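You operate a simulated robot arm through the tools that you are given. There is no shell and no other tool. Be economical: measure what you need, move in short steps, check, and stop when the job is done.

You are at the controls of a simulated robot arm. One attempt, no reset.

JOB
Take the yellow tin from the steel counter by the glass door and put it on the top of the low rack. Shut the deep drawer. Take the napkins and leave it on the glass shelf. Put the large cup on the glass shelf away on the top of the wooden counter. Take the brown bottle and put it on the top of the wooden counter. Pull the counter door open. Do these in any order. Set down upright: yellow tin, large cup, brown bottle.

The check looks at the end state, three seconds after you hand in, the way a careful person would. Anything else that was tipped, shoved, dropped, spilled or broken makes it a failure. Flat cloth is picked up by pressing the open fingertips on it (5 to 10 N) and closing them slowly along it; thin cloth reads only 2 to 8 mm in the jaws.

ROBOT AND FRAMES
A 7-joint arm with a two-finger parallel gripper on a trunk, on a base that drives. Base frame: it is fixed to the floor where the robot stands at the start and does not move with it; the origin is under the middle of the robot, x ahead of it, y to its left, z up. Readings come in mm, degrees, newtons and seconds.
With the tool pointing down near the work surface it reaches from about 300 to 720 mm from the robot's upright axis, wherever it stands. Its first joint turns from -166.0 to 166.0 degrees. Places, roughly: brown bottle (6x6x20 cm) [-2400, -800, 1000]; counter door [-1000, 3300, 400]; deep drawer [-2300, 3200, 500]; glass shelf (18x50 cm) [-1600, 1400, 1200]; large cup (9x9x12 cm) [-1700, 1400, 1300]; napkins (11x3x15 cm) [-700, 3600, 900]; top of the low rack [-600, -700, 800]; top of the wooden counter (44x25 cm) [-1160, 3380, 840]; yellow tin (7x7x8 cm) [500, 100, 800]. Payload 1.57 kg.
The TCP is the grasp point between the finger pads, 30 mm short of the fingertips. In the tool frame z runs along the fingers and y along their closing line. Largest opening 80 mm; finger width 17, thickness 12; the body of the gripper, 40 by 82 mm, starts 80 mm behind the TCP.
Orientation is that of the tool frame in the base frame, as a unit quaternion [x, y, z, w]. With the fingers straight down and closing along the base's y, the tool's x points along the base's -x, its y along +y and its z along -z.

CONTROLS
- The arm moves only by the tool play_rows. Its argument "commands" is a list of rows, each a list of 3 entries, a list of its own where there are three numbers: the shift along the tool's x, y, z in mm, then the turn, a rotation vector about the tool's x, y, z in degrees, then the opening in per cent of the stroke, from 0 (shut) to 100 (fully open). In form: [[[dx, dy, dz], [ax, ay, az], fingers], ...]. A call has 1 to 10 rows; each row is the pose to reach, as a shift and turn from the pose commanded when the call began, along the tool's axes at that moment. A row lasts 0.2 s, in which the tool goes at most 50 mm and 8.6 degrees; a call with a longer step from one row to the next is refused whole, and so is a gripper value outside its range. A pose out of reach is approached as far as the arm can. The call stops where the force on the tool passes 40 N (or 10 N more than at its start, if that is more) or the arm is blocked; 0.2 s more then pass. The fingers move at their own pace (about 72 mm/s each) and stop on an object; they squeeze with about 41 N. The grip force told is the motor's: it shows also when the fingers shut on nothing. Time passes only in rows, and 0.2 s behind the last, so rows that repeat a pose let the fingers close. It gives the time, the measured TCP pose, the force on the tool (base axes), the opening and the grip force at its end, in the units of the frame above (readings bear some noise), with the torque about the TCP (base axes, N m) and any sound that the robot's microphone picked up, and new pictures: "show" is both (left out), scene, wrist or none.
- Cameras (640 x 400 px; columns grow to the right, rows downward): "scene" is now at [-30.7, 139, 1352.7]; the picture's right is [0.00, -1.00, 0.00], its down [-0.92, -0.00, -0.40] and it looks along [0.40, 0.00, -0.92] (base axes); focal length 214 px, centre (320, 200). "wrist" rides on the gripper at [72, -7, -122] in the tool frame; the picture's right is [0.09, 1.00, 0.00], its down [-0.84, 0.08, -0.54] and it looks along [-0.54, 0.05, 0.84] (tool axes); focal length 238 px, centre (320, 200). There is no depth. A picture from a camera that has moved, and an enlarged one, comes with that camera's place and axes in the base frame and with its lens.
- move_column(by): slides the trunk up (or, below 0, down) by that many mm; the arm and the scene camera ride with it, the base frame stays. It gives what a move gives, with no picture.
- steer(legs): drives the robot by 1 to 6 legs, each [ahead, left, turn to the left] in mm, mm and degrees, along the robot's own axes; the way and the turn of a leg run together, so that a leg with both is an arc; at most 1500 mm and 180 degrees a leg. The arm and the cameras ride along, it lands a little off, and it stops where it bumps. It gives what a move gives, and a new picture of the scene camera.
- turn_head(pan, tilt): turns the head with the scene camera to pan (to the left, within 86 degrees either way) and tilt (down, from -29 to 69), counted from straight ahead of the robot. It gives what a move gives, and a new picture of the scene camera.
- zoom(camera, box): a new picture of the part [left, top, right, bottom] of that camera's present view, enlarged. The clock stands still meanwhile.
- sign_off(): hands the job in; it is judged then, once.

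Go step by step. Nothing tells you exact positions but the pictures and the camera data: compare them with the known pose of the tool, close in by small moves and look again before you grip or let go. The budget is 165 turns and 260 pictures, counting those below and the enlarged ones. Unless the task says otherwise, let go and move clear before handing in, and close with one line.

The tools are called after "Call:" by a JSON object that holds its "method" and its "body". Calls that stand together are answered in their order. play_rows: Moves the arm, as the interface text tells. Its arguments: {"type":"object","properties":{"commands":{"type":"array","items":{"type":"array"}},"show":{"type":"string","enum":["both","scene","wrist","none"]}},"required":["commands"]} The other tools are called the same way: move_column (by) slides the trunk up or down; steer (legs) drives the base; turn_head (pan, tilt) turns the head that bears the scene camera; zoom (camera, box) takes an enlarged picture of a part of a camera's view; sign_off () hands the job in.

At the start:

```text
clock: 0.0
eef_pos: [-175.4, -372.3, 1040.0]
ee_rot: [0.0, 1.0, 0.002, 0.002]
wrist_force: [-0.1, 1.1, 0.3]
moment: [0.03, -0.01, 0.03]
grip_width: 80.0
finger_force: 0.1
trunk travel left (down, up): [-50.0, 65.0]
robot x, y, heading: [0.1, 0.5, -0.0]
head pan, tilt: [-85.9, 68.8]
```

scene: 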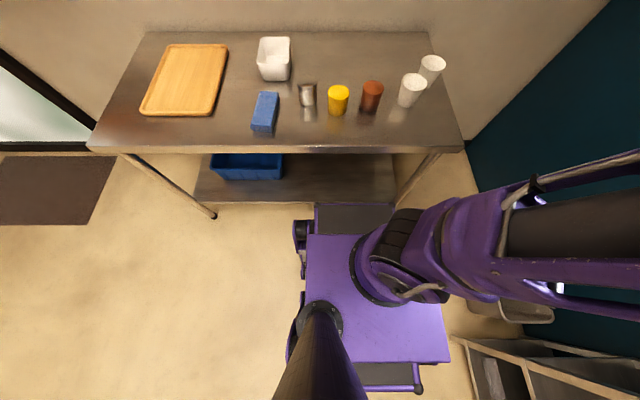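
wrist: 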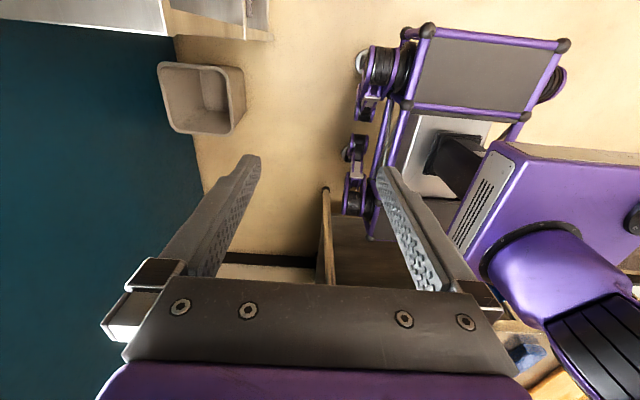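

I see the steel counter ahead, with the yellow tin between a metal cup and a brown jar. I'll look around with the head first.

Call:
{"method": "turn_head", "body": {"pan": 0, "tilt": 45}}

Call:
{"method": "turn_head", "body": {"pan": -85, "tilt": 35}}

Call:
{"method": "turn_head", "body": {"pan": 85, "tilt": 25}}

```text
clock: 1.6
eef_pos: [-175.4, -373.0, 1035.3]
ee_rot: [-0.001, 1.0, 0.007, 0.005]
wrist_force: [0.6, -0.5, 0.6]
moment: [0.0, 0.02, -0.01]
grip_width: 79.8
finger_force: 0.0
trunk travel left (down, up): [-50.0, 65.0]
robot x, y, heading: [-1.0, 0.0, -0.3]
head pan, tilt: [0.0, 45.0]
camera scene: at [-20.6, 132.5, 1362.6], right [-0.09, -1.0, 0.0], down [-0.84, 0.08, -0.53], along [0.53, -0.05, -0.85], focal length 214 px, centre (320, 200)
```

scene: 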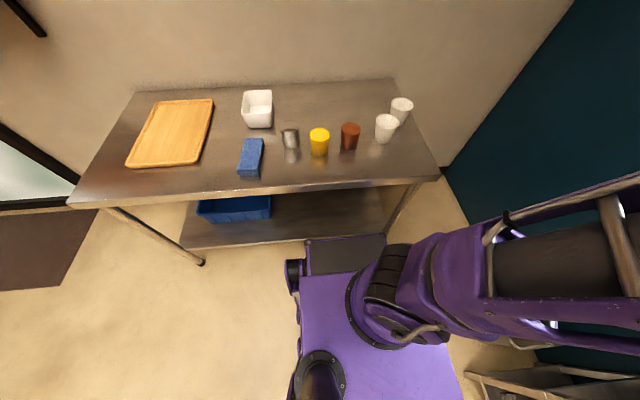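

```text
clock: 3.2
eef_pos: [-175.7, -371.6, 1034.5]
ee_rot: [-0.001, 1.0, 0.009, 0.006]
wrist_force: [-0.6, -0.5, 0.4]
moment: [-0.02, -0.01, -0.03]
grip_width: 79.8
finger_force: 0.0
trunk travel left (down, up): [-50.0, 65.0]
robot x, y, heading: [1.6, 2.3, -0.0]
head pan, tilt: [-85.0, 35.0]
camera scene: at [-18.0, 131.6, 1365.6], right [-0.1, -0.99, 0.0], down [-0.82, 0.08, -0.57], along [0.56, -0.06, -0.82], focal length 214 px, centre (320, 200)
```

scene: 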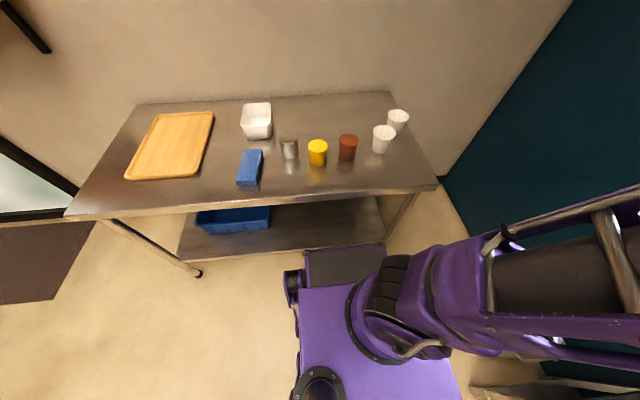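

```text
clock: 5.8
eef_pos: [-178.1, -370.9, 1042.6]
ee_rot: [0.003, 1.0, 0.001, 0.001]
wrist_force: [-0.1, -0.4, 0.0]
moment: [0.02, 0.0, 0.0]
grip_width: 79.9
finger_force: 0.0
trunk travel left (down, up): [-50.0, 65.0]
robot x, y, heading: [-1.2, -0.1, 0.3]
head pan, tilt: [85.0, 25.0]
camera scene: at [-71.3, 229.1, 1407.7], right [0.98, -0.2, 0.0], down [-0.09, -0.44, -0.9], along [0.18, 0.88, -0.45], focal length 214 px, centre (320, 200)
```

scene: 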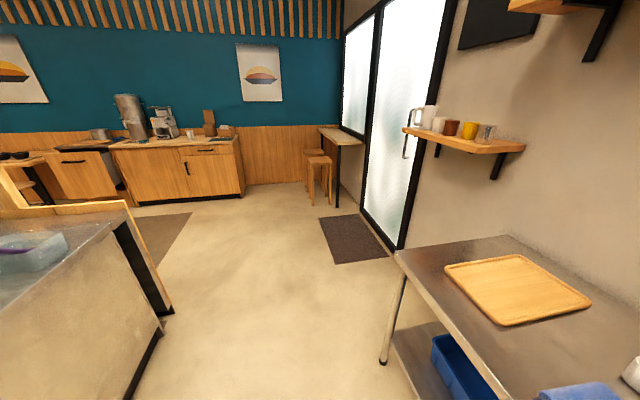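

The room ahead-left shows wooden counters on the far wall and a glass door; the head seems to lag its command. I'll look to both sides again.

Call:
{"method": "turn_head", "body": {"pan": 86, "tilt": 15}}

Call:
{"method": "turn_head", "body": {"pan": -60, "tilt": 30}}

Call:
{"method": "turn_head", "body": {"pan": -86, "tilt": 40}}

```text
clock: 6.5
eef_pos: [-175.7, -372.4, 1041.6]
ee_rot: [0.001, 1.0, 0.003, 0.001]
wrist_force: [1.0, 0.6, 0.1]
moment: [-0.02, -0.03, 0.02]
grip_width: 79.8
finger_force: 0.0
trunk travel left (down, up): [-50.0, 65.0]
robot x, y, heading: [-3.1, 0.6, 0.0]
head pan, tilt: [85.9, 15.0]
camera scene: at [-82.7, 232.2, 1426.3], right [1.0, -0.07, 0.0], down [-0.02, -0.26, -0.97], along [0.07, 0.96, -0.26], focal length 214 px, centre (320, 200)
```

scene: 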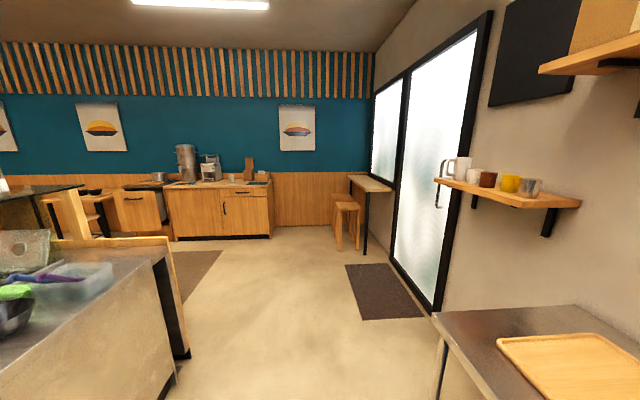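

```text
clock: 8.8
eef_pos: [-175.9, -373.1, 1038.2]
ee_rot: [0.0, 1.0, 0.006, 0.004]
wrist_force: [0.2, 0.2, -0.4]
moment: [-0.02, -0.03, -0.01]
grip_width: 80.0
finger_force: 0.1
trunk travel left (down, up): [-50.0, 65.0]
robot x, y, heading: [-2.5, -1.1, -0.2]
head pan, tilt: [-60.0, 30.0]
camera scene: at [2.4, 133.1, 1409.0], right [-0.06, -1.0, 0.0], down [-0.43, 0.03, -0.9], along [0.9, -0.06, -0.43], focal length 214 px, centre (320, 200)
```

scene: 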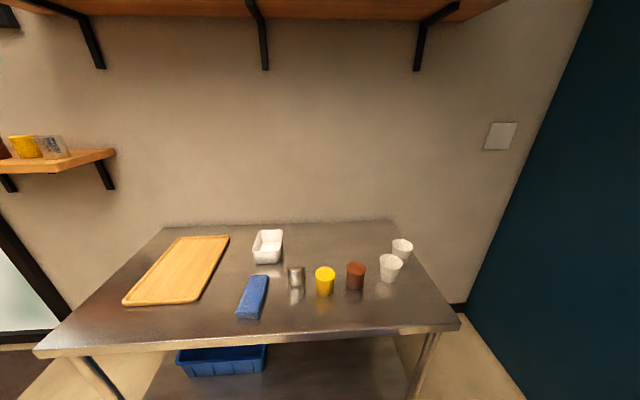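

```text
clock: 9.7
eef_pos: [-174.6, -371.7, 1040.0]
ee_rot: [0.0, 1.0, 0.005, 0.004]
wrist_force: [0.0, 0.6, -0.3]
moment: [0.0, 0.02, -0.01]
grip_width: 80.0
finger_force: 0.0
trunk travel left (down, up): [-50.0, 65.0]
robot x, y, heading: [1.1, 0.4, -0.1]
head pan, tilt: [-85.9, 40.0]
camera scene: at [-2.6, 135.8, 1390.9], right [-0.04, -1.0, 0.0], down [-0.61, 0.02, -0.8], along [0.8, -0.03, -0.61], focal length 214 px, centre (320, 200)
```

scene: 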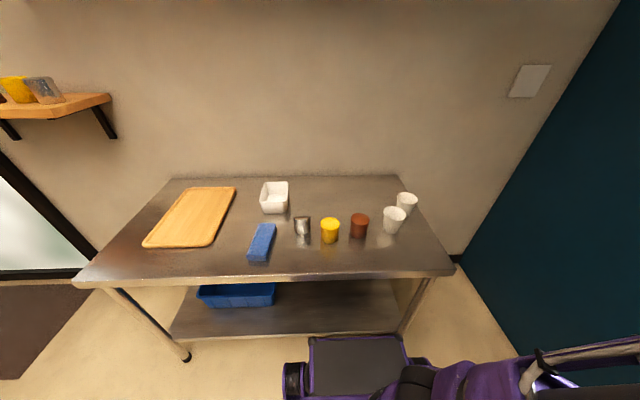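

The yellow tin is at about [560, 78], between the metal cup and brown jar with roughly 30 mm gaps. I'll swing the arm round the right side toward it, turning so the jaws close along x.

Call:
{"method": "play_rows", "body": {"commands": [[[-43, -17, 0], [0, 0, -6], 100], [[-88, -30, 0], [0, 0, -12], 100], [[-134, -37, 0], [0, 0, -18], 100], [[-181, -39, 0], [0, 0, -24], 100], [[-227, -36, 0], [0, 0, -30], 100], [[-273, -27, 0], [0, 0, -36], 100], [[-318, -13, 0], [0, 0, -42], 100], [[-360, 5, 0], [0, 0, -48], 100], [[-401, 29, 0], [0, 0, -54], 100], [[-438, 56, 0], [0, 0, -60], 100]], "show": "wrist"}}

```text
clock: 11.9
eef_pos: [262.3, -317.7, 1043.2]
ee_rot: [-0.5, 0.866, 0.002, 0.003]
wrist_force: [0.0, -0.1, 0.3]
moment: [0.05, 0.01, 0.0]
grip_width: 80.1
finger_force: 0.1
trunk travel left (down, up): [-50.0, 65.0]
robot x, y, heading: [-2.1, -1.6, 0.1]
head pan, tilt: [-85.9, 40.0]
camera wrist: at [233.5, -384.8, 1165.2], right [-0.91, 0.42, 0.0], down [0.35, 0.76, 0.55], along [0.23, 0.5, -0.84], focal length 238 px, centre (320, 200)
```

wrist: 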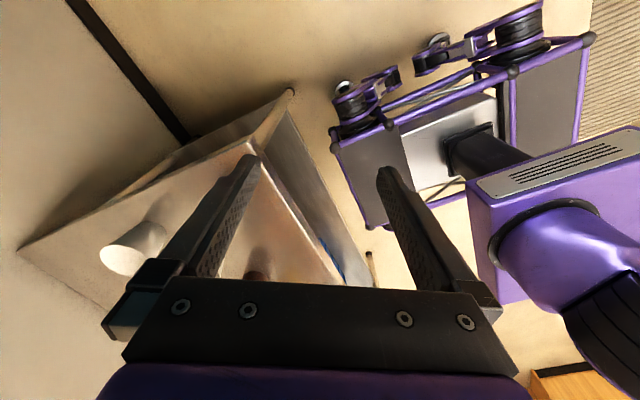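

The tool is over the right end of the counter, and a white cup is in view. I'll continue straight to above the tin.

Call:
{"method": "play_rows", "body": {"commands": [[[-48, -5, 0], [0, 0, -3], 100], [[-97, -10, 0], [0, 0, -6], 100], [[-146, -15, 0], [0, 0, -9], 100], [[-195, -20, 0], [0, 0, -12], 100], [[-243, -25, 0], [0, 0, -15], 100], [[-292, -30, 0], [0, 0, -18], 100], [[-341, -35, 0], [0, 0, -21], 100], [[-390, -41, 0], [0, 0, -24], 100], [[-438, -46, 0], [0, 0, -27], 100], [[-487, -51, 0], [0, 0, -30], 100]]}}

```text
clock: 14.1
eef_pos: [548.9, 81.9, 1046.9]
ee_rot: [0.707, -0.707, -0.001, -0.003]
wrist_force: [0.1, 0.9, 0.6]
moment: [0.05, -0.04, 0.0]
grip_width: 79.6
finger_force: 0.0
trunk travel left (down, up): [-50.0, 65.0]
robot x, y, heading: [0.0, 2.3, 0.1]
head pan, tilt: [-85.9, 40.0]
camera scene: at [-83.5, 54.0, 1386.8], right [-1.0, -0.07, 0.0], down [-0.05, 0.64, -0.77], along [0.05, -0.76, -0.64], focal length 214 px, centre (320, 200)
camera wrist: at [555.9, 8.8, 1169.1], right [-1.0, -0.09, 0.0], down [-0.08, 0.83, 0.55], along [-0.05, 0.54, -0.84], focal length 238 px, centre (320, 200)
```

scene: 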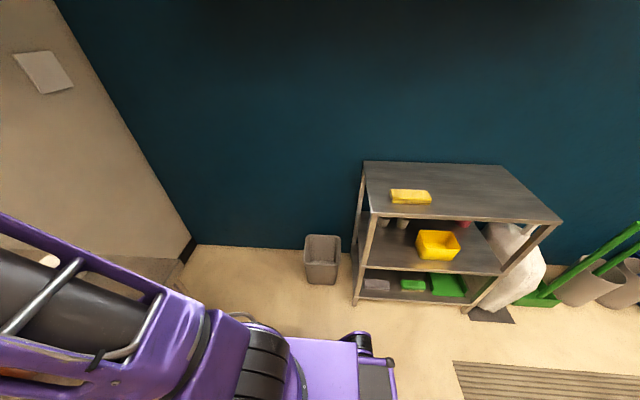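
wrist: 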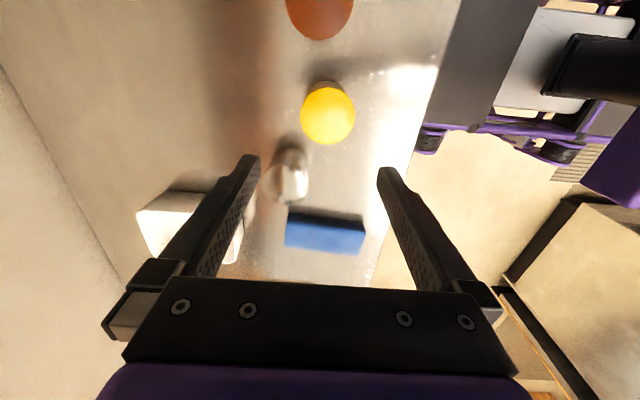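

The tin is right below the tool, about 8 mm nearer to me, with its top at about z=856. I'll lower to just above it and look again.

Call:
{"method": "play_rows", "body": {"commands": [[[0, 8, 40], [0, 0, 0], 100], [[0, 8, 80], [0, 0, 0], 100], [[0, 8, 115], [0, 0, 0], 100], [[0, 8, 130], [0, 0, 0], 100], [[0, 8, 130], [0, 0, 0], 100]], "show": "wrist"}}

```text
clock: 15.3
eef_pos: [541.8, 80.1, 913.1]
ee_rot: [-0.707, 0.707, 0.001, 0.003]
wrist_force: [0.2, -0.3, 1.4]
moment: [0.02, 0.03, -0.01]
grip_width: 80.0
finger_force: 0.1
trunk travel left (down, up): [-50.0, 65.0]
robot x, y, heading: [-0.5, -0.5, 0.0]
head pan, tilt: [-85.9, 40.0]
camera wrist: at [549.0, 7.4, 1035.8], right [-1.0, -0.09, 0.0], down [-0.08, 0.83, 0.55], along [-0.05, 0.54, -0.84], focal length 238 px, centre (320, 200)
```

wrist: 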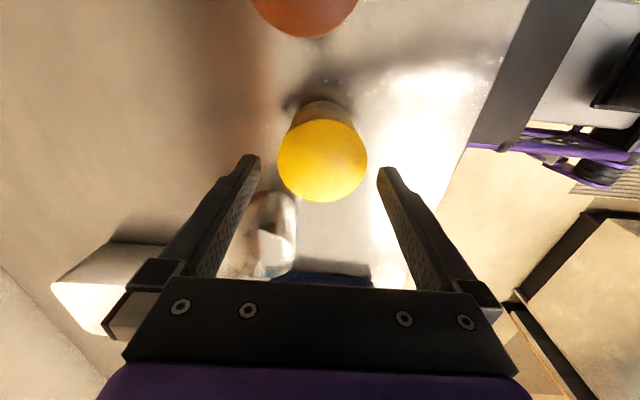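

The tin top reads at [540, 83, 860], well centred. I'll descend around it and grip.

Call:
{"method": "play_rows", "body": {"commands": [[[-3, 1, 25], [0, 0, 0], 100], [[-3, 1, 50], [0, 0, 0], 100], [[-3, 1, 75], [0, 0, 0], 100], [[-3, 1, 84], [0, 0, 0], 100], [[-3, 1, 84], [0, 0, 0], 0], [[-3, 1, 84], [0, 0, 0], 0], [[-3, 1, 84], [0, 0, 0], 0]], "show": "wrist"}}

```text
clock: 16.9
eef_pos: [541.1, 84.8, 831.9]
ee_rot: [0.707, -0.707, -0.001, -0.003]
wrist_force: [-0.3, 0.5, 1.0]
moment: [0.03, 0.0, 0.01]
grip_width: 66.3
finger_force: 41.8
trunk travel left (down, up): [-50.0, 65.0]
robot x, y, heading: [1.8, -0.1, -0.0]
head pan, tilt: [-85.9, 40.0]
camera wrist: at [549.2, 12.5, 954.4], right [-1.0, -0.09, 0.0], down [-0.08, 0.83, 0.55], along [-0.05, 0.54, -0.84], focal length 238 px, centre (320, 200)
```

wrist: 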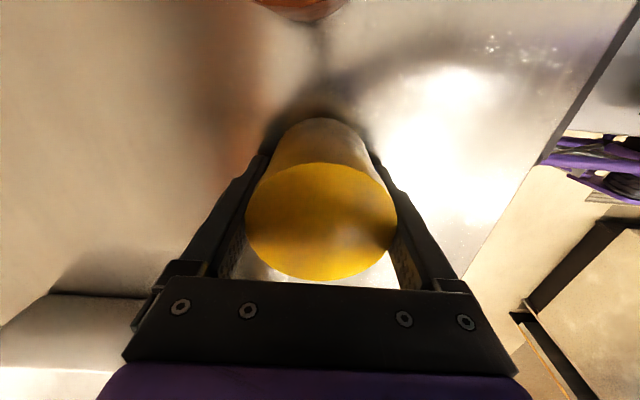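

The tin is held (66 mm). I'll lift it and draw it back toward me, then back the base off the counter.

Call:
{"method": "play_rows", "body": {"commands": [[[0, 0, -15], [0, 0, 0], 0], [[0, 0, -60], [0, 0, 0], 0], [[0, 0, -105], [0, 0, 0], 0], [[0, 0, -150], [0, 0, 0], 0], [[0, 0, -185], [0, 0, 0], 0], [[25, 38, -185], [0, 0, 0], 0], [[50, 76, -185], [0, 0, 0], 0], [[80, 115, -185], [0, 0, 0], 0], [[80, 115, -185], [0, 0, 0], 0]], "show": "wrist"}}

Call:
{"method": "steer", "body": {"legs": [[-500, 0, 0], [0, -150, 0]]}}

```text
clock: 18.9
eef_pos: [426.6, 7.1, 1018.3]
ee_rot: [-0.707, 0.708, 0.0, 0.003]
wrist_force: [0.0, -0.5, -0.4]
moment: [0.0, 0.02, 0.03]
grip_width: 66.0
finger_force: 41.1
trunk travel left (down, up): [-50.0, 65.0]
robot x, y, heading: [1.3, -3.2, -0.0]
head pan, tilt: [-85.9, 40.0]
camera wrist: at [434.2, -65.7, 1137.7], right [-1.0, -0.09, 0.0], down [-0.08, 0.83, 0.55], along [-0.05, 0.54, -0.84], focal length 238 px, centre (320, 200)
```

wrist: 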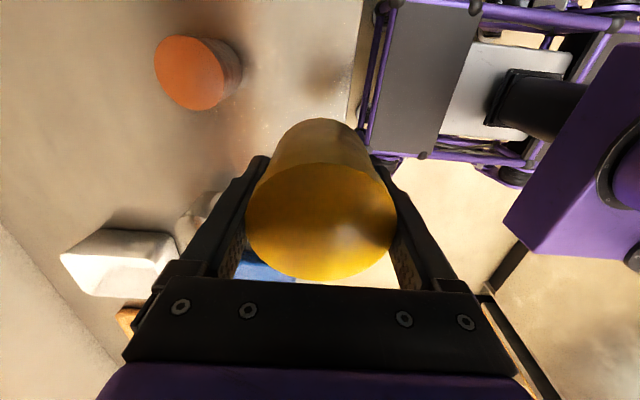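

```text
clock: 23.4
eef_pos: [-59.4, -137.7, 1016.0]
ee_rot: [0.708, -0.706, -0.002, -0.003]
wrist_force: [0.9, 0.0, -1.3]
moment: [0.0, 0.03, 0.02]
grip_width: 65.9
finger_force: 41.0
trunk travel left (down, up): [-50.0, 65.0]
robot x, y, heading: [-487.2, -145.8, -0.1]
head pan, tilt: [-85.9, 40.0]
camera scene: at [-569.1, -92.0, 1386.8], right [-1.0, -0.07, 0.0], down [-0.05, 0.64, -0.77], along [0.06, -0.76, -0.64], focal length 214 px, centre (320, 200)
```

scene: 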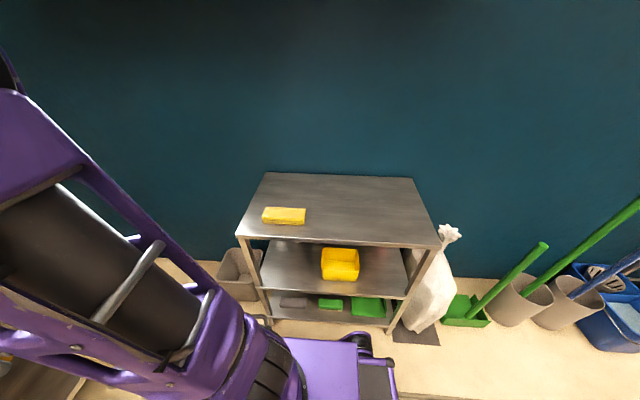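

The rack top is at z≈838, spanning about x −910…−260, y −940…−532, with a sponge at x −397. I'll aim the tin at about [−640, −700] and swing the arm there.

Call:
{"method": "play_rows", "body": {"commands": [[[46, 2, 0], [0, 0, 6], 0], [[92, 8, 0], [0, 0, 12], 0], [[137, 20, 0], [0, 0, 18], 0], [[181, 37, 0], [0, 0, 24], 0], [[222, 58, 0], [0, 0, 30], 0], [[261, 83, 0], [0, 0, 36], 0], [[297, 112, 0], [0, 0, 42], 0], [[330, 146, 0], [0, 0, 48], 0], [[359, 182, 0], [0, 0, 54], 0], [[383, 221, 0], [0, 0, 60], 0]], "show": "none"}}

```text
clock: 25.6
eef_pos: [-278.4, -521.7, 1014.7]
ee_rot: [-0.259, 0.966, 0.002, 0.003]
wrist_force: [-0.4, 0.1, -1.1]
moment: [0.0, -0.01, 0.0]
grip_width: 66.1
finger_force: 41.5
trunk travel left (down, up): [-50.0, 65.0]
robot x, y, heading: [-493.1, -146.1, 0.2]
head pan, tilt: [-85.9, 40.0]
```

Tin is clear. Now straight to above the target on the rack.

Call:
{"method": "play_rows", "body": {"commands": [[[45, 3, 0], [0, 0, 4], 0], [[90, 6, 0], [0, 0, 8], 0], [[135, 9, 0], [0, 0, 12], 0], [[180, 12, 0], [0, 0, 16], 0], [[225, 15, 0], [0, 0, 20], 0], [[270, 18, 0], [0, 0, 24], 0], [[315, 21, 0], [0, 0, 27], 0], [[360, 24, 0], [0, 0, 30], 0], [[402, 27, 0], [0, 0, 30], 0], [[402, 27, 0], [0, 0, 30], 0]]}}

```text
clock: 27.8
eef_pos: [-640.5, -702.8, 1010.1]
ee_rot: [0.0, 1.0, 0.002, 0.002]
wrist_force: [-0.5, 0.4, -1.9]
moment: [-0.03, 0.03, -0.01]
grip_width: 66.1
finger_force: 41.0
trunk travel left (down, up): [-50.0, 65.0]
robot x, y, heading: [-483.1, -147.2, 0.3]
head pan, tilt: [-85.9, 40.0]
camera scene: at [-569.4, -92.3, 1386.8], right [-1.0, -0.07, 0.0], down [-0.05, 0.64, -0.77], along [0.06, -0.76, -0.64], focal length 214 px, centre (320, 200)
camera wrist: at [-711.6, -710.7, 1130.6], right [-0.09, 1.0, 0.01], down [0.83, 0.08, 0.55], along [0.54, 0.06, -0.84], focal length 238 px, centre (320, 200)
```

scene: 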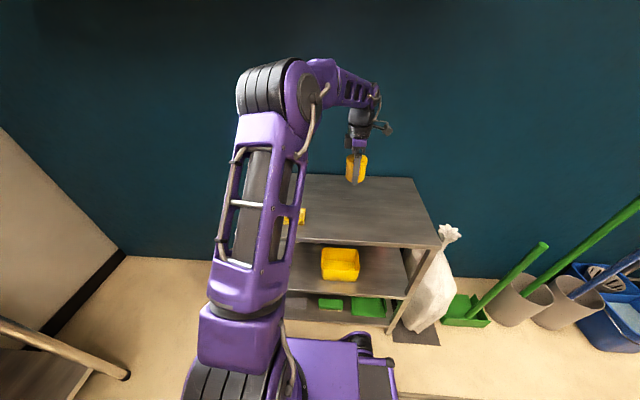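
wrist: 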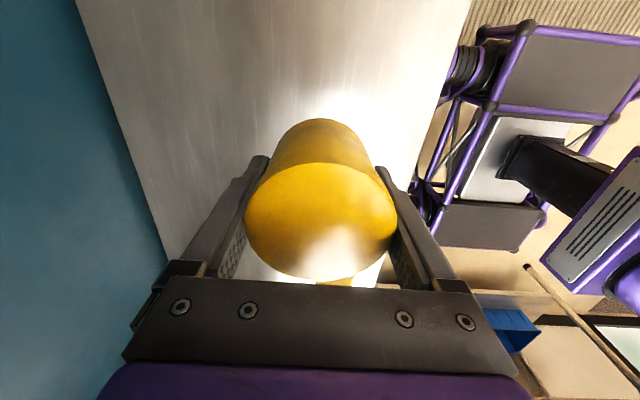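

The tin hangs over the rack with clear space below. I'll lower it in stages until I feel contact.

Call:
{"method": "play_rows", "body": {"commands": [[[0, 0, 40], [0, 0, 0], 0], [[0, 0, 80], [0, 0, 0], 0], [[0, 0, 95], [0, 0, 0], 0], [[0, 0, 100], [0, 0, 0], 0], [[0, 0, 100], [0, 0, 0], 0]]}}

```text
clock: 29.0
eef_pos: [-641.6, -701.9, 910.9]
ee_rot: [-0.001, 1.0, 0.002, 0.001]
wrist_force: [-0.2, -0.1, -1.6]
moment: [-0.01, 0.02, -0.01]
grip_width: 66.4
finger_force: 40.9
trunk travel left (down, up): [-50.0, 65.0]
robot x, y, heading: [-486.0, -149.6, 0.2]
head pan, tilt: [-85.9, 40.0]
camera scene: at [-569.3, -92.2, 1386.8], right [-1.0, -0.07, 0.0], down [-0.05, 0.64, -0.77], along [0.06, -0.76, -0.64], focal length 214 px, centre (320, 200)
camera wrist: at [-712.5, -708.6, 1032.7], right [-0.09, 1.0, 0.0], down [0.83, 0.08, 0.55], along [0.54, 0.06, -0.84], focal length 238 px, centre (320, 200)
```

scene: 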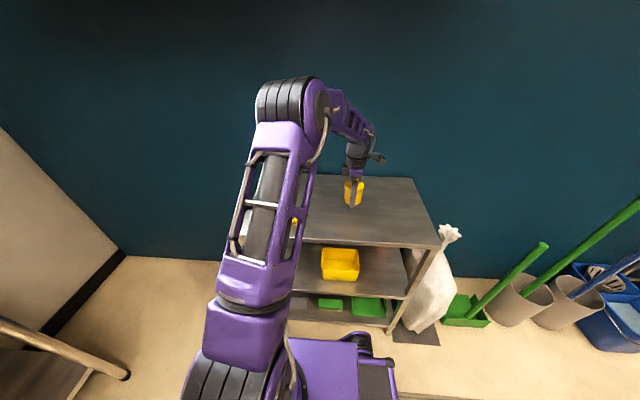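
wrist: 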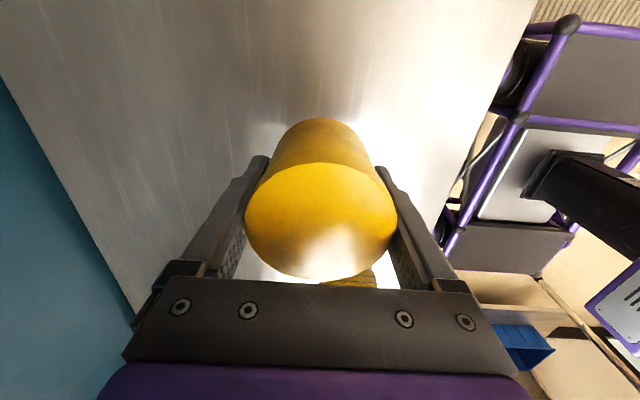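

Still above the surface. I'll go down gently.

Call:
{"method": "play_rows", "body": {"commands": [[[0, 0, 6], [0, 0, 0], 0], [[0, 0, 12], [0, 0, 0], 0], [[0, 0, 18], [0, 0, 0], 0], [[0, 0, 24], [0, 0, 0], 0], [[0, 0, 28], [0, 0, 0], 0], [[0, 0, 32], [0, 0, 0], 0], [[0, 0, 32], [0, 0, 0], 0]], "show": "none"}}

```text
clock: 30.6
eef_pos: [-640.7, -698.6, 879.9]
ee_rot: [-0.002, 1.0, 0.003, 0.003]
wrist_force: [-0.1, 0.5, -2.0]
moment: [0.03, -0.03, -0.01]
grip_width: 66.1
finger_force: 40.8
trunk travel left (down, up): [-50.0, 65.0]
robot x, y, heading: [-484.5, -150.4, 0.1]
head pan, tilt: [-85.9, 40.0]
```

Call:
{"method": "play_rows", "body": {"commands": [[[0, 0, 4], [0, 0, 0], 0], [[0, 0, 8], [0, 0, 0], 0], [[0, 0, 12], [0, 0, 0], 0], [[0, 0, 15], [0, 0, 0], 0], [[0, 0, 18], [0, 0, 0], 0], [[0, 0, 21], [0, 0, 0], 0], [[0, 0, 24], [0, 0, 0], 0], [[0, 0, 24], [0, 0, 0], 0]], "show": "wrist"}}

```text
clock: 32.4
eef_pos: [-640.2, -697.6, 855.1]
ee_rot: [-0.001, 1.0, 0.003, 0.002]
wrist_force: [0.3, 0.2, -1.6]
moment: [0.0, -0.01, -0.01]
grip_width: 66.2
finger_force: 41.0
trunk travel left (down, up): [-50.0, 65.0]
robot x, y, heading: [-487.8, -143.3, 0.2]
head pan, tilt: [-85.9, 40.0]
camera wrist: at [-711.0, -705.7, 977.1], right [-0.09, 1.0, 0.0], down [0.83, 0.08, 0.55], along [0.54, 0.06, -0.84], focal length 238 px, centre (320, 200)
```

wrist: 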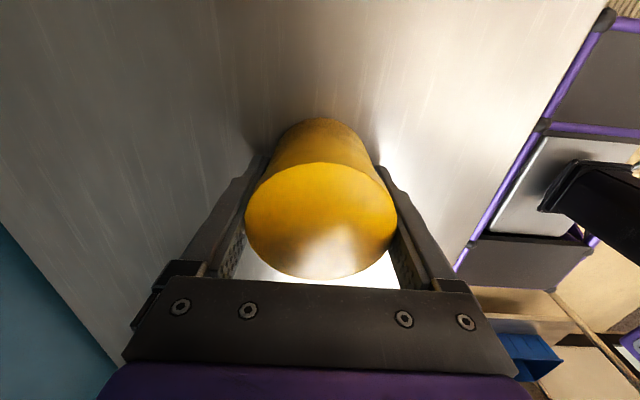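

Shadow is closing in but no contact yet; continuing.

Call:
{"method": "play_rows", "body": {"commands": [[[0, 0, 3], [0, 0, 0], 0], [[0, 0, 6], [0, 0, 0], 0], [[0, 0, 9], [0, 0, 0], 0], [[0, 0, 12], [0, 0, 0], 0], [[0, 0, 15], [0, 0, 0], 0], [[0, 0, 18], [0, 0, 0], 0], [[0, 0, 21], [0, 0, 0], 0], [[0, 0, 24], [0, 0, 0], 0]], "show": "wrist"}}

```text
clock: 33.4
eef_pos: [-641.2, -699.8, 849.6]
ee_rot: [-0.001, 1.0, -0.003, -0.001]
wrist_force: [2.0, 3.8, 16.7]
moment: [0.8, -0.03, -0.03]
grip_width: 66.3
finger_force: 40.9
trunk travel left (down, up): [-50.0, 65.0]
robot x, y, heading: [-484.5, -145.0, 0.1]
head pan, tilt: [-85.9, 40.0]
stopped in row 4: the force on the tool passed its limit at 44 N (the readings are from after the stop); the commanded pose is now the measured one
camera wrist: at [-711.1, -706.5, 972.6], right [-0.09, 1.0, 0.0], down [0.84, 0.08, 0.54], along [0.54, 0.05, -0.84], focal length 238 px, centre (320, 200)
```

wrist: 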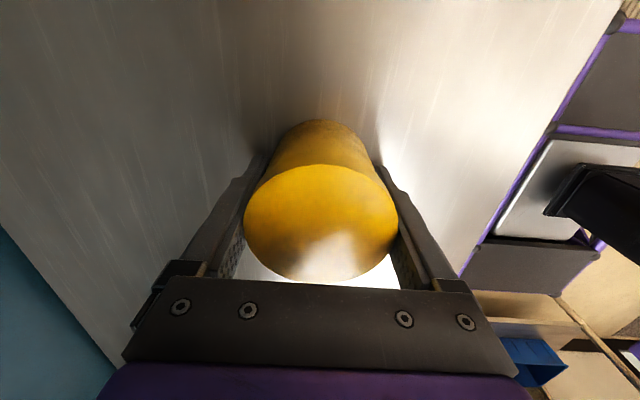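

The tin has touched down with the TCP at 850. I'll open and rise straight up.

Call:
{"method": "play_rows", "body": {"commands": [[[0, 0, -1], [0, 0, 0], 50], [[0, 0, -1], [0, 0, 0], 100], [[0, 0, -1], [0, 0, 0], 100], [[0, 0, -20], [0, 0, 0], 100], [[0, 0, -50], [0, 0, 0], 100], [[0, 0, -95], [0, 0, 0], 100], [[0, 0, -140], [0, 0, 0], 100], [[0, 0, -180], [0, 0, 0], 100]]}}

```text
clock: 35.2
eef_pos: [-638.4, -700.3, 1029.8]
ee_rot: [-0.001, 1.0, 0.0, 0.0]
wrist_force: [-0.4, -0.1, -0.2]
moment: [0.02, -0.01, -0.02]
grip_width: 80.1
finger_force: 0.0
trunk travel left (down, up): [-50.0, 65.0]
robot x, y, heading: [-487.0, -143.4, 0.1]
head pan, tilt: [-85.9, 40.0]
camera scene: at [-569.2, -92.1, 1386.8], right [-1.0, -0.07, 0.0], down [-0.05, 0.64, -0.77], along [0.06, -0.76, -0.64], focal length 214 px, centre (320, 200)
camera wrist: at [-710.0, -706.3, 1152.1], right [-0.09, 1.0, 0.0], down [0.84, 0.08, 0.54], along [0.54, 0.05, -0.84], focal length 238 px, centre (320, 200)
```

scene: 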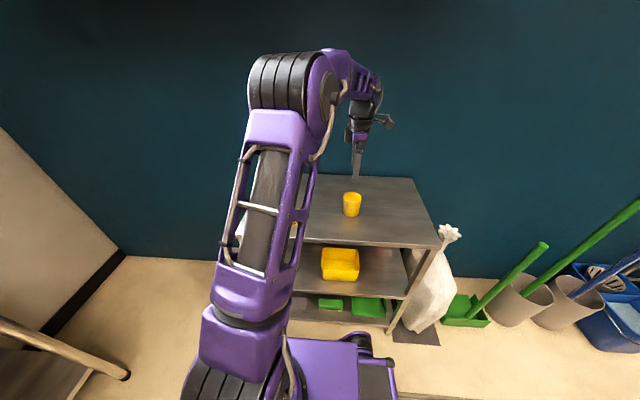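
wrist: 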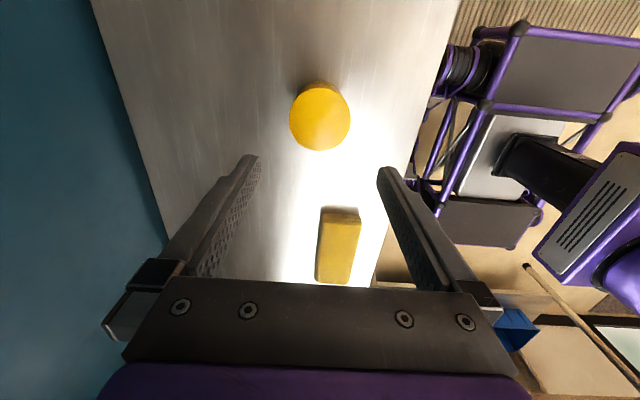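

The yellow tin stands upright on the rack. Next the brown bottle behind me; I'll retract the arm, step away from the rack and turn around to look.

Call:
{"method": "play_rows", "body": {"commands": [[[-40, 21, 0], [0, 0, -3], 100], [[-80, 41, 0], [0, 0, -6], 100], [[-120, 62, 0], [0, 0, -9], 100], [[-160, 83, 0], [0, 0, -12], 100], [[-200, 103, 0], [0, 0, -15], 100], [[-240, 124, 0], [0, 0, -18], 100], [[-280, 145, 0], [0, 0, -21], 100], [[-320, 165, 0], [0, 0, -24], 100], [[-361, 186, 0], [0, 0, -30], 100]], "show": "none"}}

Call:
{"method": "steer", "body": {"legs": [[0, 250, 0], [0, 0, 90], [0, 0, 90]]}}

Call:
{"method": "turn_head", "body": {"pan": 0, "tilt": 20}}

```text
clock: 37.2
eef_pos: [-277.1, -514.2, 1029.0]
ee_rot: [-0.261, 0.965, -0.001, 0.001]
wrist_force: [0.4, -0.3, 0.1]
moment: [-0.03, -0.04, -0.02]
grip_width: 79.9
finger_force: 0.1
trunk travel left (down, up): [-50.0, 65.0]
robot x, y, heading: [-485.5, -148.0, 0.2]
head pan, tilt: [-85.9, 40.0]
```

```text
clock: 48.1
eef_pos: [-692.7, 476.5, 1028.1]
ee_rot: [0.966, 0.257, 0.0, -0.001]
wrist_force: [0.4, 0.2, -0.4]
moment: [0.0, -0.02, 0.02]
grip_width: 80.1
finger_force: 0.2
trunk travel left (down, up): [-50.0, 65.0]
robot x, y, heading: [-487.2, 105.2, 180.1]
head pan, tilt: [-85.9, 40.0]
camera scene: at [-401.3, 50.4, 1386.8], right [1.0, 0.07, 0.0], down [0.04, -0.64, -0.77], along [-0.05, 0.76, -0.64], focal length 214 px, centre (320, 200)
```

scene: 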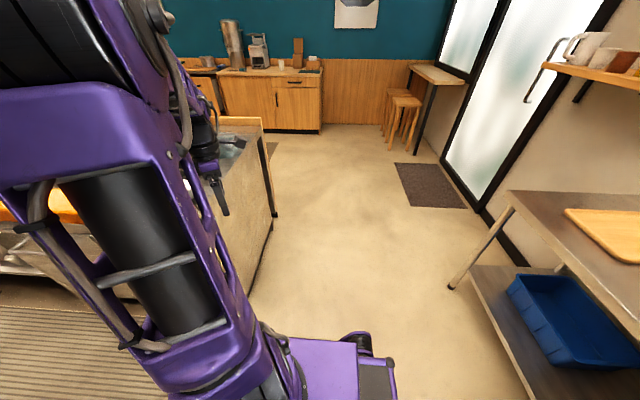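

```text
clock: 49.7
eef_pos: [-691.6, 475.2, 1028.7]
ee_rot: [0.966, 0.257, -0.001, -0.001]
wrist_force: [-0.5, 0.4, 0.4]
moment: [-0.01, 0.0, -0.01]
grip_width: 80.1
finger_force: 0.0
trunk travel left (down, up): [-50.0, 65.0]
robot x, y, heading: [-486.5, 108.2, 180.1]
head pan, tilt: [0.0, 20.0]
camera scene: at [-488.7, -34.0, 1418.2], right [0.0, 1.0, 0.0], down [0.34, 0.0, -0.94], along [-0.94, 0.0, -0.34], focal length 214 px, centre (320, 200)
```

scene: 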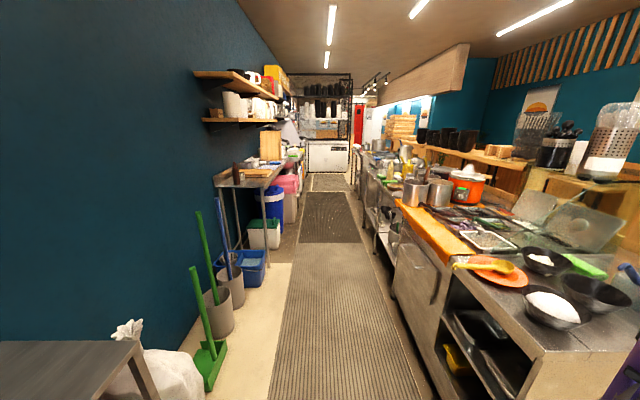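

I look down a kitchen aisle about 960 mm wide (island edge y≈480, left table edge y≈−480). I'll zoom at the left table to find the bottle and swing the arm to the front.

Call:
{"method": "zoom", "body": {"camera": "scene", "box": [190, 60, 350, 260]}}

Call:
{"method": "zoom", "body": {"camera": "scene", "box": [360, 110, 640, 340]}}

```text
2.00 times, centred on (270, 160) of scene
camera zoom: at [-488.7, -34.0, 1418.2], right [0.0, 1.0, 0.0], down [0.34, 0.0, -0.94], along [-0.94, 0.0, -0.34], focal length 429 px, centre (420, 280)
```

zoom: 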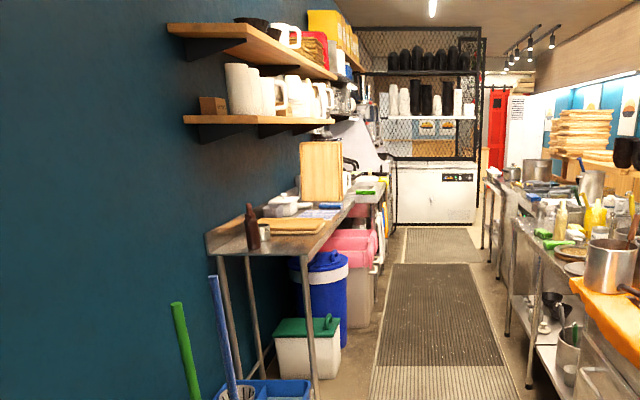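

```text
1.74 times, centred on (500, 225) of scene
camera zoom: at [-488.7, -34.0, 1418.2], right [0.0, 1.0, 0.0], down [0.34, 0.0, -0.94], along [-0.94, 0.0, -0.34], focal length 373 px, centre (7, 156)
```

zoom: 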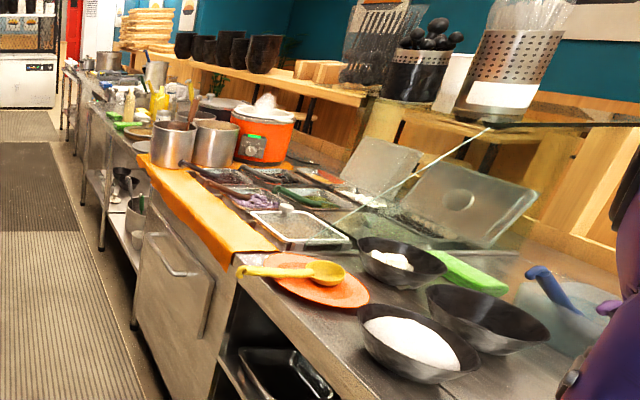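

The bottle stands near the front right corner of the left table (z≈888), at about [−2400, −804]. Its best approach is with the table on my right, so I'll turn back to heading 0 and reverse down the aisle.

Call:
{"method": "steer", "body": {"legs": [[0, 0, -90], [0, 0, -90], [0, -130, 0], [-1300, 0, 0]]}}

Call:
{"method": "turn_head", "body": {"pan": -86, "tilt": 30}}

```text
clock: 65.6
eef_pos: [-1571.6, -432.6, 1028.1]
ee_rot: [-0.286, 0.958, -0.001, 0.0]
wrist_force: [0.4, -0.3, 0.5]
moment: [-0.04, 0.0, -0.01]
grip_width: 79.7
finger_force: 0.1
trunk travel left (down, up): [-50.0, 65.0]
robot x, y, heading: [-1802.6, -76.6, 3.2]
head pan, tilt: [0.0, 20.0]
camera scene: at [-1803.0, 63.0, 1418.2], right [0.06, -1.0, 0.0], down [-0.34, -0.02, -0.94], along [0.94, 0.05, -0.34], focal length 214 px, centre (320, 200)
```

scene: 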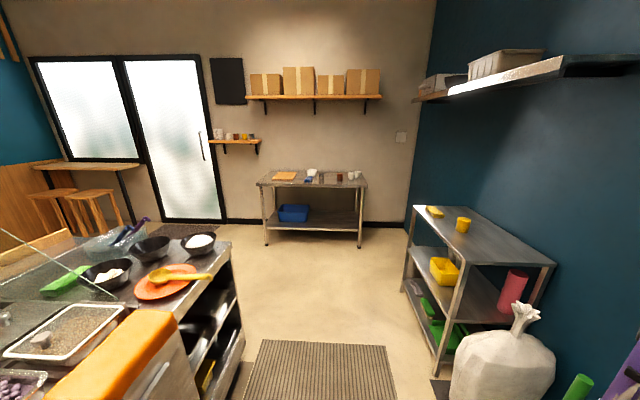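

```text
clock: 67.2
eef_pos: [-1571.4, -431.2, 1029.3]
ee_rot: [-0.286, 0.958, -0.001, 0.001]
wrist_force: [-0.3, -0.7, -0.1]
moment: [0.0, 0.02, 0.04]
grip_width: 80.0
finger_force: 0.2
trunk travel left (down, up): [-50.0, 65.0]
robot x, y, heading: [-1795.3, -79.0, 3.2]
head pan, tilt: [-85.9, 30.0]
camera scene: at [-1884.6, -31.9, 1402.2], right [-0.99, -0.13, 0.0], down [-0.06, 0.5, -0.87], along [0.11, -0.86, -0.5], focal length 214 px, centre (320, 200)
```

scene: 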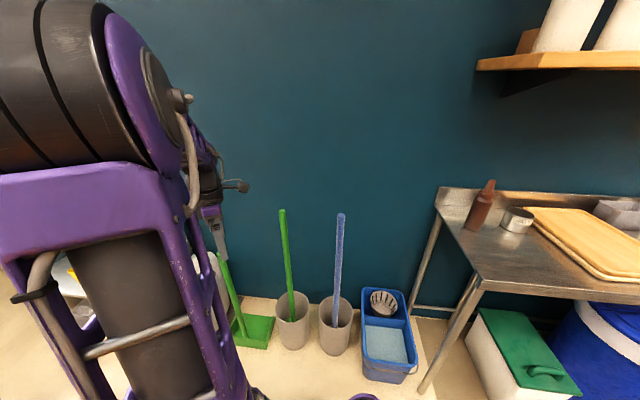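

The bottle is at about [−2381, −765], table corner at [−2291, −494]. I'll straighten my heading and back up to about [−2280, −140].

Call:
{"method": "steer", "body": {"legs": [[0, 0, -3.2], [-480, 0, 0], [0, -60, 0]]}}

```text
clock: 71.4
eef_pos: [-2076.2, -505.2, 1028.9]
ee_rot: [-0.257, 0.967, -0.002, 0.001]
wrist_force: [-0.4, -0.4, 0.5]
moment: [0.01, 0.0, 0.0]
grip_width: 80.1
finger_force: 0.0
trunk travel left (down, up): [-50.0, 65.0]
robot x, y, heading: [-2281.9, -131.3, -0.4]
head pan, tilt: [-85.9, 30.0]
camera scene: at [-2364.0, -85.8, 1402.1], right [-1.0, -0.07, 0.0], down [-0.03, 0.5, -0.87], along [0.06, -0.86, -0.5], focal length 214 px, centre (320, 200)
```

scene: 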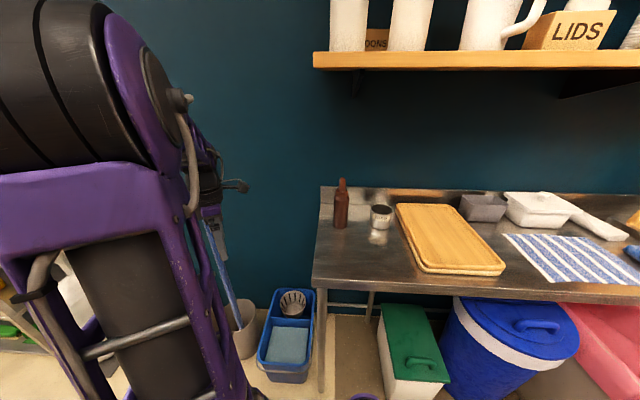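

The bottle is triangulated at about [−2397, −783], base z≈872, top ≈1072; the overhead shelf edge is behind it at y≈−924. I'll rise and move over the bottle.

Call:
{"method": "play_rows", "body": {"commands": [[[42, -8, -20], [0, 0, 3], 100], [[83, -16, -40], [0, 0, 6], 100], [[125, -24, -60], [0, 0, 9], 100], [[167, -32, -80], [0, 0, 12], 100], [[208, -40, -100], [0, 0, 15], 100], [[250, -48, -115], [0, 0, 18], 100], [[292, -56, -115], [0, 0, 21], 100], [[334, -64, -115], [0, 0, 24], 100], [[375, -72, -115], [0, 0, 27], 100], [[417, -80, -115], [0, 0, 30], 100]]}}

```text
clock: 73.6
eef_pos: [-2390.8, -754.3, 1131.1]
ee_rot: [-0.003, 1.0, 0.0, 0.001]
wrist_force: [0.7, -1.1, -0.9]
moment: [0.04, -0.01, -0.03]
grip_width: 79.8
finger_force: 0.1
out of reach, approached as far as the arm can: row 10
trunk travel left (down, up): [-50.0, 65.0]
robot x, y, heading: [-2280.1, -135.3, -0.3]
head pan, tilt: [-85.9, 30.0]
camera scene: at [-2364.0, -86.4, 1402.2], right [-1.0, -0.07, 0.0], down [-0.03, 0.5, -0.87], along [0.06, -0.86, -0.5], focal length 214 px, centre (320, 200)
camera wrist: at [-2461.8, -761.8, 1254.9], right [-0.1, 0.99, 0.0], down [0.84, 0.08, 0.54], along [0.54, 0.05, -0.84], focal length 238 px, centre (320, 200)
```

scene: 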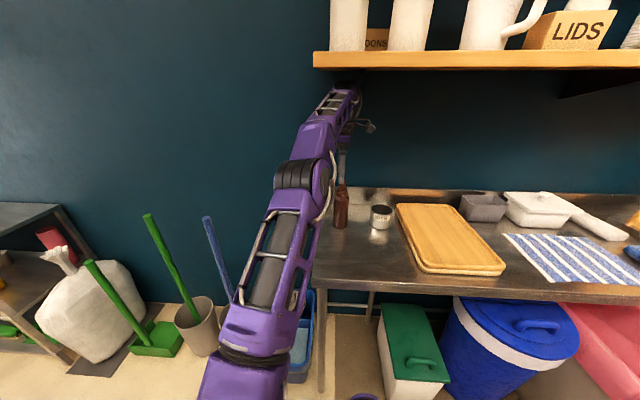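
wrist: 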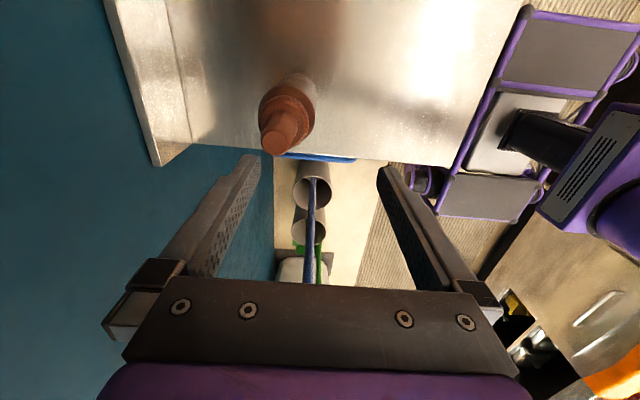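

The arm ran out of reach slightly short; the bottle top reads at [−2398, −788, 1072]. My base is narrow enough to shift 70 mm closer to the table.

Call:
{"method": "steer", "body": {"legs": [[0, -70, 0]]}}

```text
clock: 74.9
eef_pos: [-2388.9, -824.3, 1133.1]
ee_rot: [-0.005, 1.0, -0.001, 0.0]
wrist_force: [-0.2, -0.4, -1.2]
moment: [0.0, 0.01, -0.01]
grip_width: 80.1
finger_force: 0.0
trunk travel left (down, up): [-50.0, 65.0]
robot x, y, heading: [-2281.0, -207.6, -0.2]
head pan, tilt: [-85.9, 30.0]
camera scene: at [-2364.4, -155.0, 1402.1], right [-1.0, -0.07, 0.0], down [-0.03, 0.5, -0.87], along [0.06, -0.86, -0.5], focal length 214 px, centre (320, 200)
```

scene: 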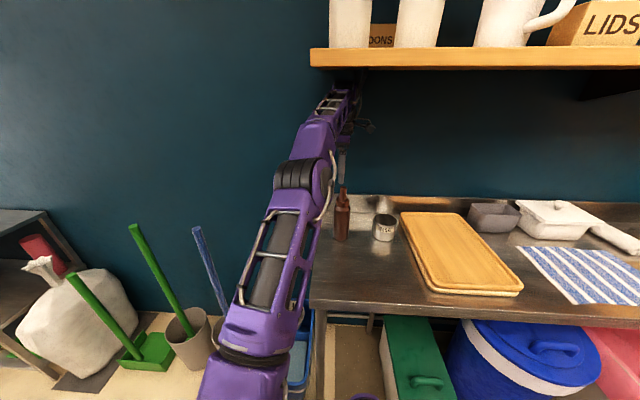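

I overshot as planned; now shift 35 mm back over the bottle neck and look.

Call:
{"method": "play_rows", "body": {"commands": [[[5, 18, 0], [0, 0, 0], 100], [[9, 35, 0], [0, 0, 0], 100], [[9, 35, 0], [0, 0, 0], 100]], "show": "wrist"}}

```text
clock: 75.7
eef_pos: [-2399.8, -788.5, 1133.5]
ee_rot: [-0.005, 1.0, -0.001, 0.0]
wrist_force: [-0.7, -0.5, 0.5]
moment: [-0.04, 0.02, 0.02]
grip_width: 80.1
finger_force: 0.1
trunk travel left (down, up): [-50.0, 65.0]
robot x, y, heading: [-2279.2, -204.6, -0.4]
head pan, tilt: [-85.9, 30.0]
camera wrist: at [-2470.3, -795.6, 1256.3], right [-0.1, 0.99, 0.0], down [0.84, 0.09, 0.54], along [0.54, 0.05, -0.84], focal length 238 px, centre (320, 200)
```

wrist: 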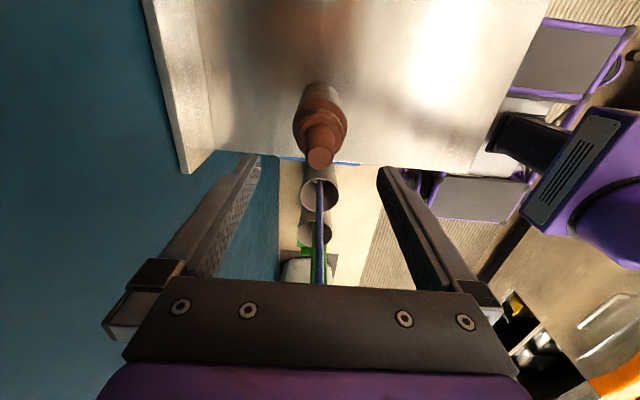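

Jaw axis lines up with the bottle cap. I'll descend partway and recheck.

Call:
{"method": "play_rows", "body": {"commands": [[[2, 0, 30], [0, 0, 0], 100], [[2, 0, 60], [0, 0, 0], 100], [[2, 0, 85], [0, 0, 0], 100], [[2, 0, 85], [0, 0, 0], 100]]}}

```text
clock: 76.7
eef_pos: [-2402.8, -790.3, 1047.9]
ee_rot: [-0.006, 1.0, 0.0, -0.001]
wrist_force: [0.8, -0.5, -0.7]
moment: [-0.05, 0.01, 0.02]
grip_width: 80.1
finger_force: 0.1
trunk travel left (down, up): [-50.0, 65.0]
robot x, y, heading: [-2284.5, -206.4, -0.2]
head pan, tilt: [-85.9, 30.0]
camera scene: at [-2364.4, -155.1, 1402.2], right [-1.0, -0.07, 0.0], down [-0.03, 0.5, -0.87], along [0.06, -0.86, -0.5], focal length 214 px, centre (320, 200)
camera wrist: at [-2473.2, -797.3, 1169.2], right [-0.1, 0.99, 0.0], down [0.84, 0.09, 0.54], along [0.54, 0.05, -0.84], focal length 238 px, centre (320, 200)
```

scene: 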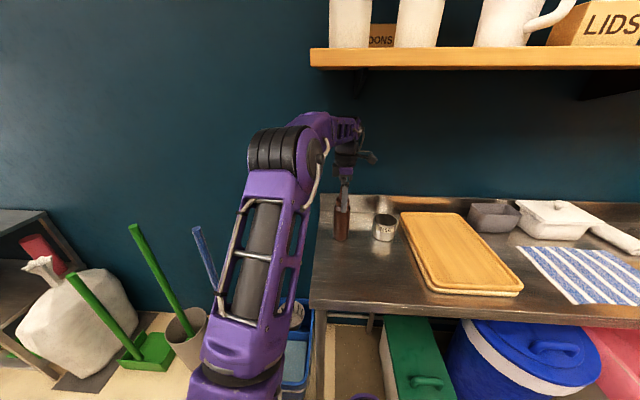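
wrist: 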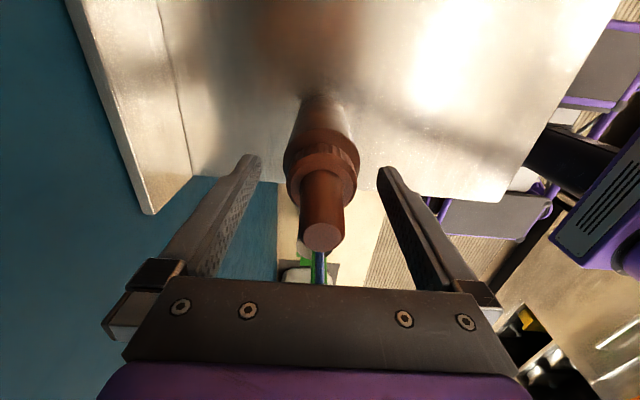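

The bottle has a long straight neck (z≈1005–1085), already between the fingers. I'll lower 6 mm more and grip the neck.

Call:
{"method": "play_rows", "body": {"commands": [[[0, 0, 6], [0, 0, 0], 100], [[0, 0, 6], [0, 0, 0], 30], [[0, 0, 6], [0, 0, 0], 0], [[0, 0, 6], [0, 0, 0], 0], [[0, 0, 6], [0, 0, 0], 0]], "show": "wrist"}}

```text
clock: 77.9
eef_pos: [-2400.8, -789.3, 1043.3]
ee_rot: [-0.004, 1.0, -0.001, 0.0]
wrist_force: [-0.1, 2.9, 10.5]
moment: [0.1, -0.01, 0.02]
grip_width: 50.7
finger_force: 41.1
trunk travel left (down, up): [-50.0, 65.0]
robot x, y, heading: [-2284.1, -204.8, -0.3]
head pan, tilt: [-85.9, 30.0]
camera wrist: at [-2472.6, -796.2, 1165.9], right [-0.1, 0.99, 0.0], down [0.84, 0.09, 0.54], along [0.54, 0.05, -0.84], focal length 238 px, centre (320, 200)
```

wrist: 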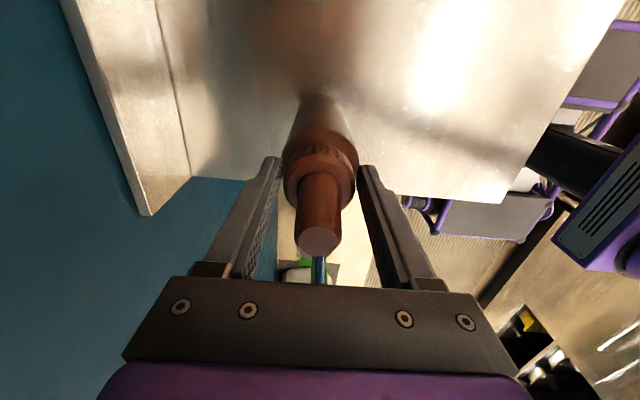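

The fingertips caught the bottle's shoulder (51 mm). I'll reopen, rise 17 mm and grip the straight neck instead.

Call:
{"method": "play_rows", "body": {"commands": [[[0, 0, 0], [0, 0, 0], 100], [[0, 0, 0], [0, 0, 0], 100], [[0, 0, -17], [0, 0, 0], 100], [[0, 0, -17], [0, 0, 0], 40], [[0, 0, -17], [0, 0, 0], 0], [[0, 0, -17], [0, 0, 0], 0], [[0, 0, -17], [0, 0, 0], 0], [[0, 0, -17], [0, 0, 0], 0]], "show": "wrist"}}

```text
clock: 79.7
eef_pos: [-2400.2, -787.8, 1058.0]
ee_rot: [-0.005, 1.0, -0.002, 0.0]
wrist_force: [0.7, -0.5, -0.1]
moment: [0.03, -0.07, 0.0]
grip_width: 43.5
finger_force: 40.9
trunk travel left (down, up): [-50.0, 65.0]
robot x, y, heading: [-2285.3, -202.9, -0.3]
head pan, tilt: [-85.9, 30.0]
camera wrist: at [-2471.4, -795.9, 1181.3], right [-0.1, 0.99, 0.0], down [0.84, 0.09, 0.54], along [0.54, 0.05, -0.84], focal length 238 px, centre (320, 200)
```

wrist: 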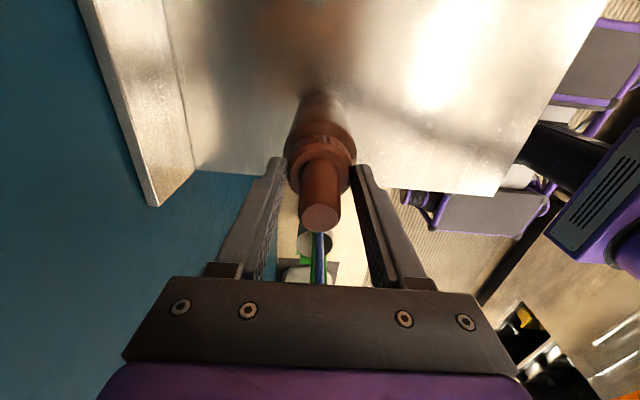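

Still catching a collar (43 mm). I'll rise another 15 mm for the neck proper.

Call:
{"method": "play_rows", "body": {"commands": [[[0, 0, 0], [0, 0, 0], 100], [[0, 0, 0], [0, 0, 0], 100], [[0, 0, -15], [0, 0, 0], 100], [[0, 0, -15], [0, 0, 0], 40], [[0, 0, -15], [0, 0, 0], 0], [[0, 0, -15], [0, 0, 0], 0], [[0, 0, -15], [0, 0, 0], 0], [[0, 0, -15], [0, 0, 0], 0]], "show": "wrist"}}

```text
clock: 81.5
eef_pos: [-2400.6, -789.6, 1074.5]
ee_rot: [-0.006, 1.0, -0.001, -0.001]
wrist_force: [0.6, 0.9, 0.2]
moment: [0.01, 0.0, 0.01]
grip_width: 21.7
finger_force: 34.9
trunk travel left (down, up): [-50.0, 65.0]
robot x, y, heading: [-2283.3, -199.0, -0.3]
head pan, tilt: [-85.9, 30.0]
heard: snap
camera wrist: at [-2471.7, -796.1, 1196.5], right [-0.1, 0.99, 0.0], down [0.84, 0.09, 0.54], along [0.54, 0.05, -0.84], focal length 238 px, centre (320, 200)
```

wrist: 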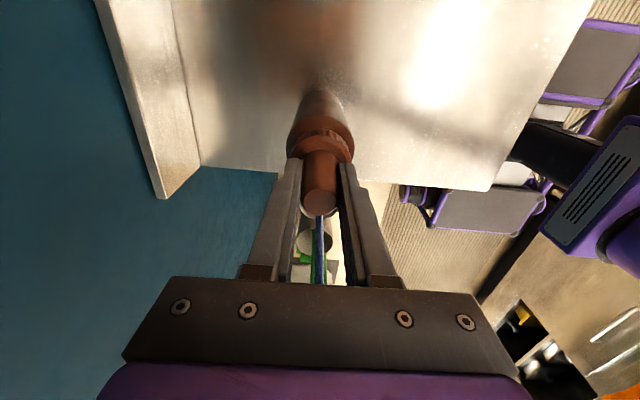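

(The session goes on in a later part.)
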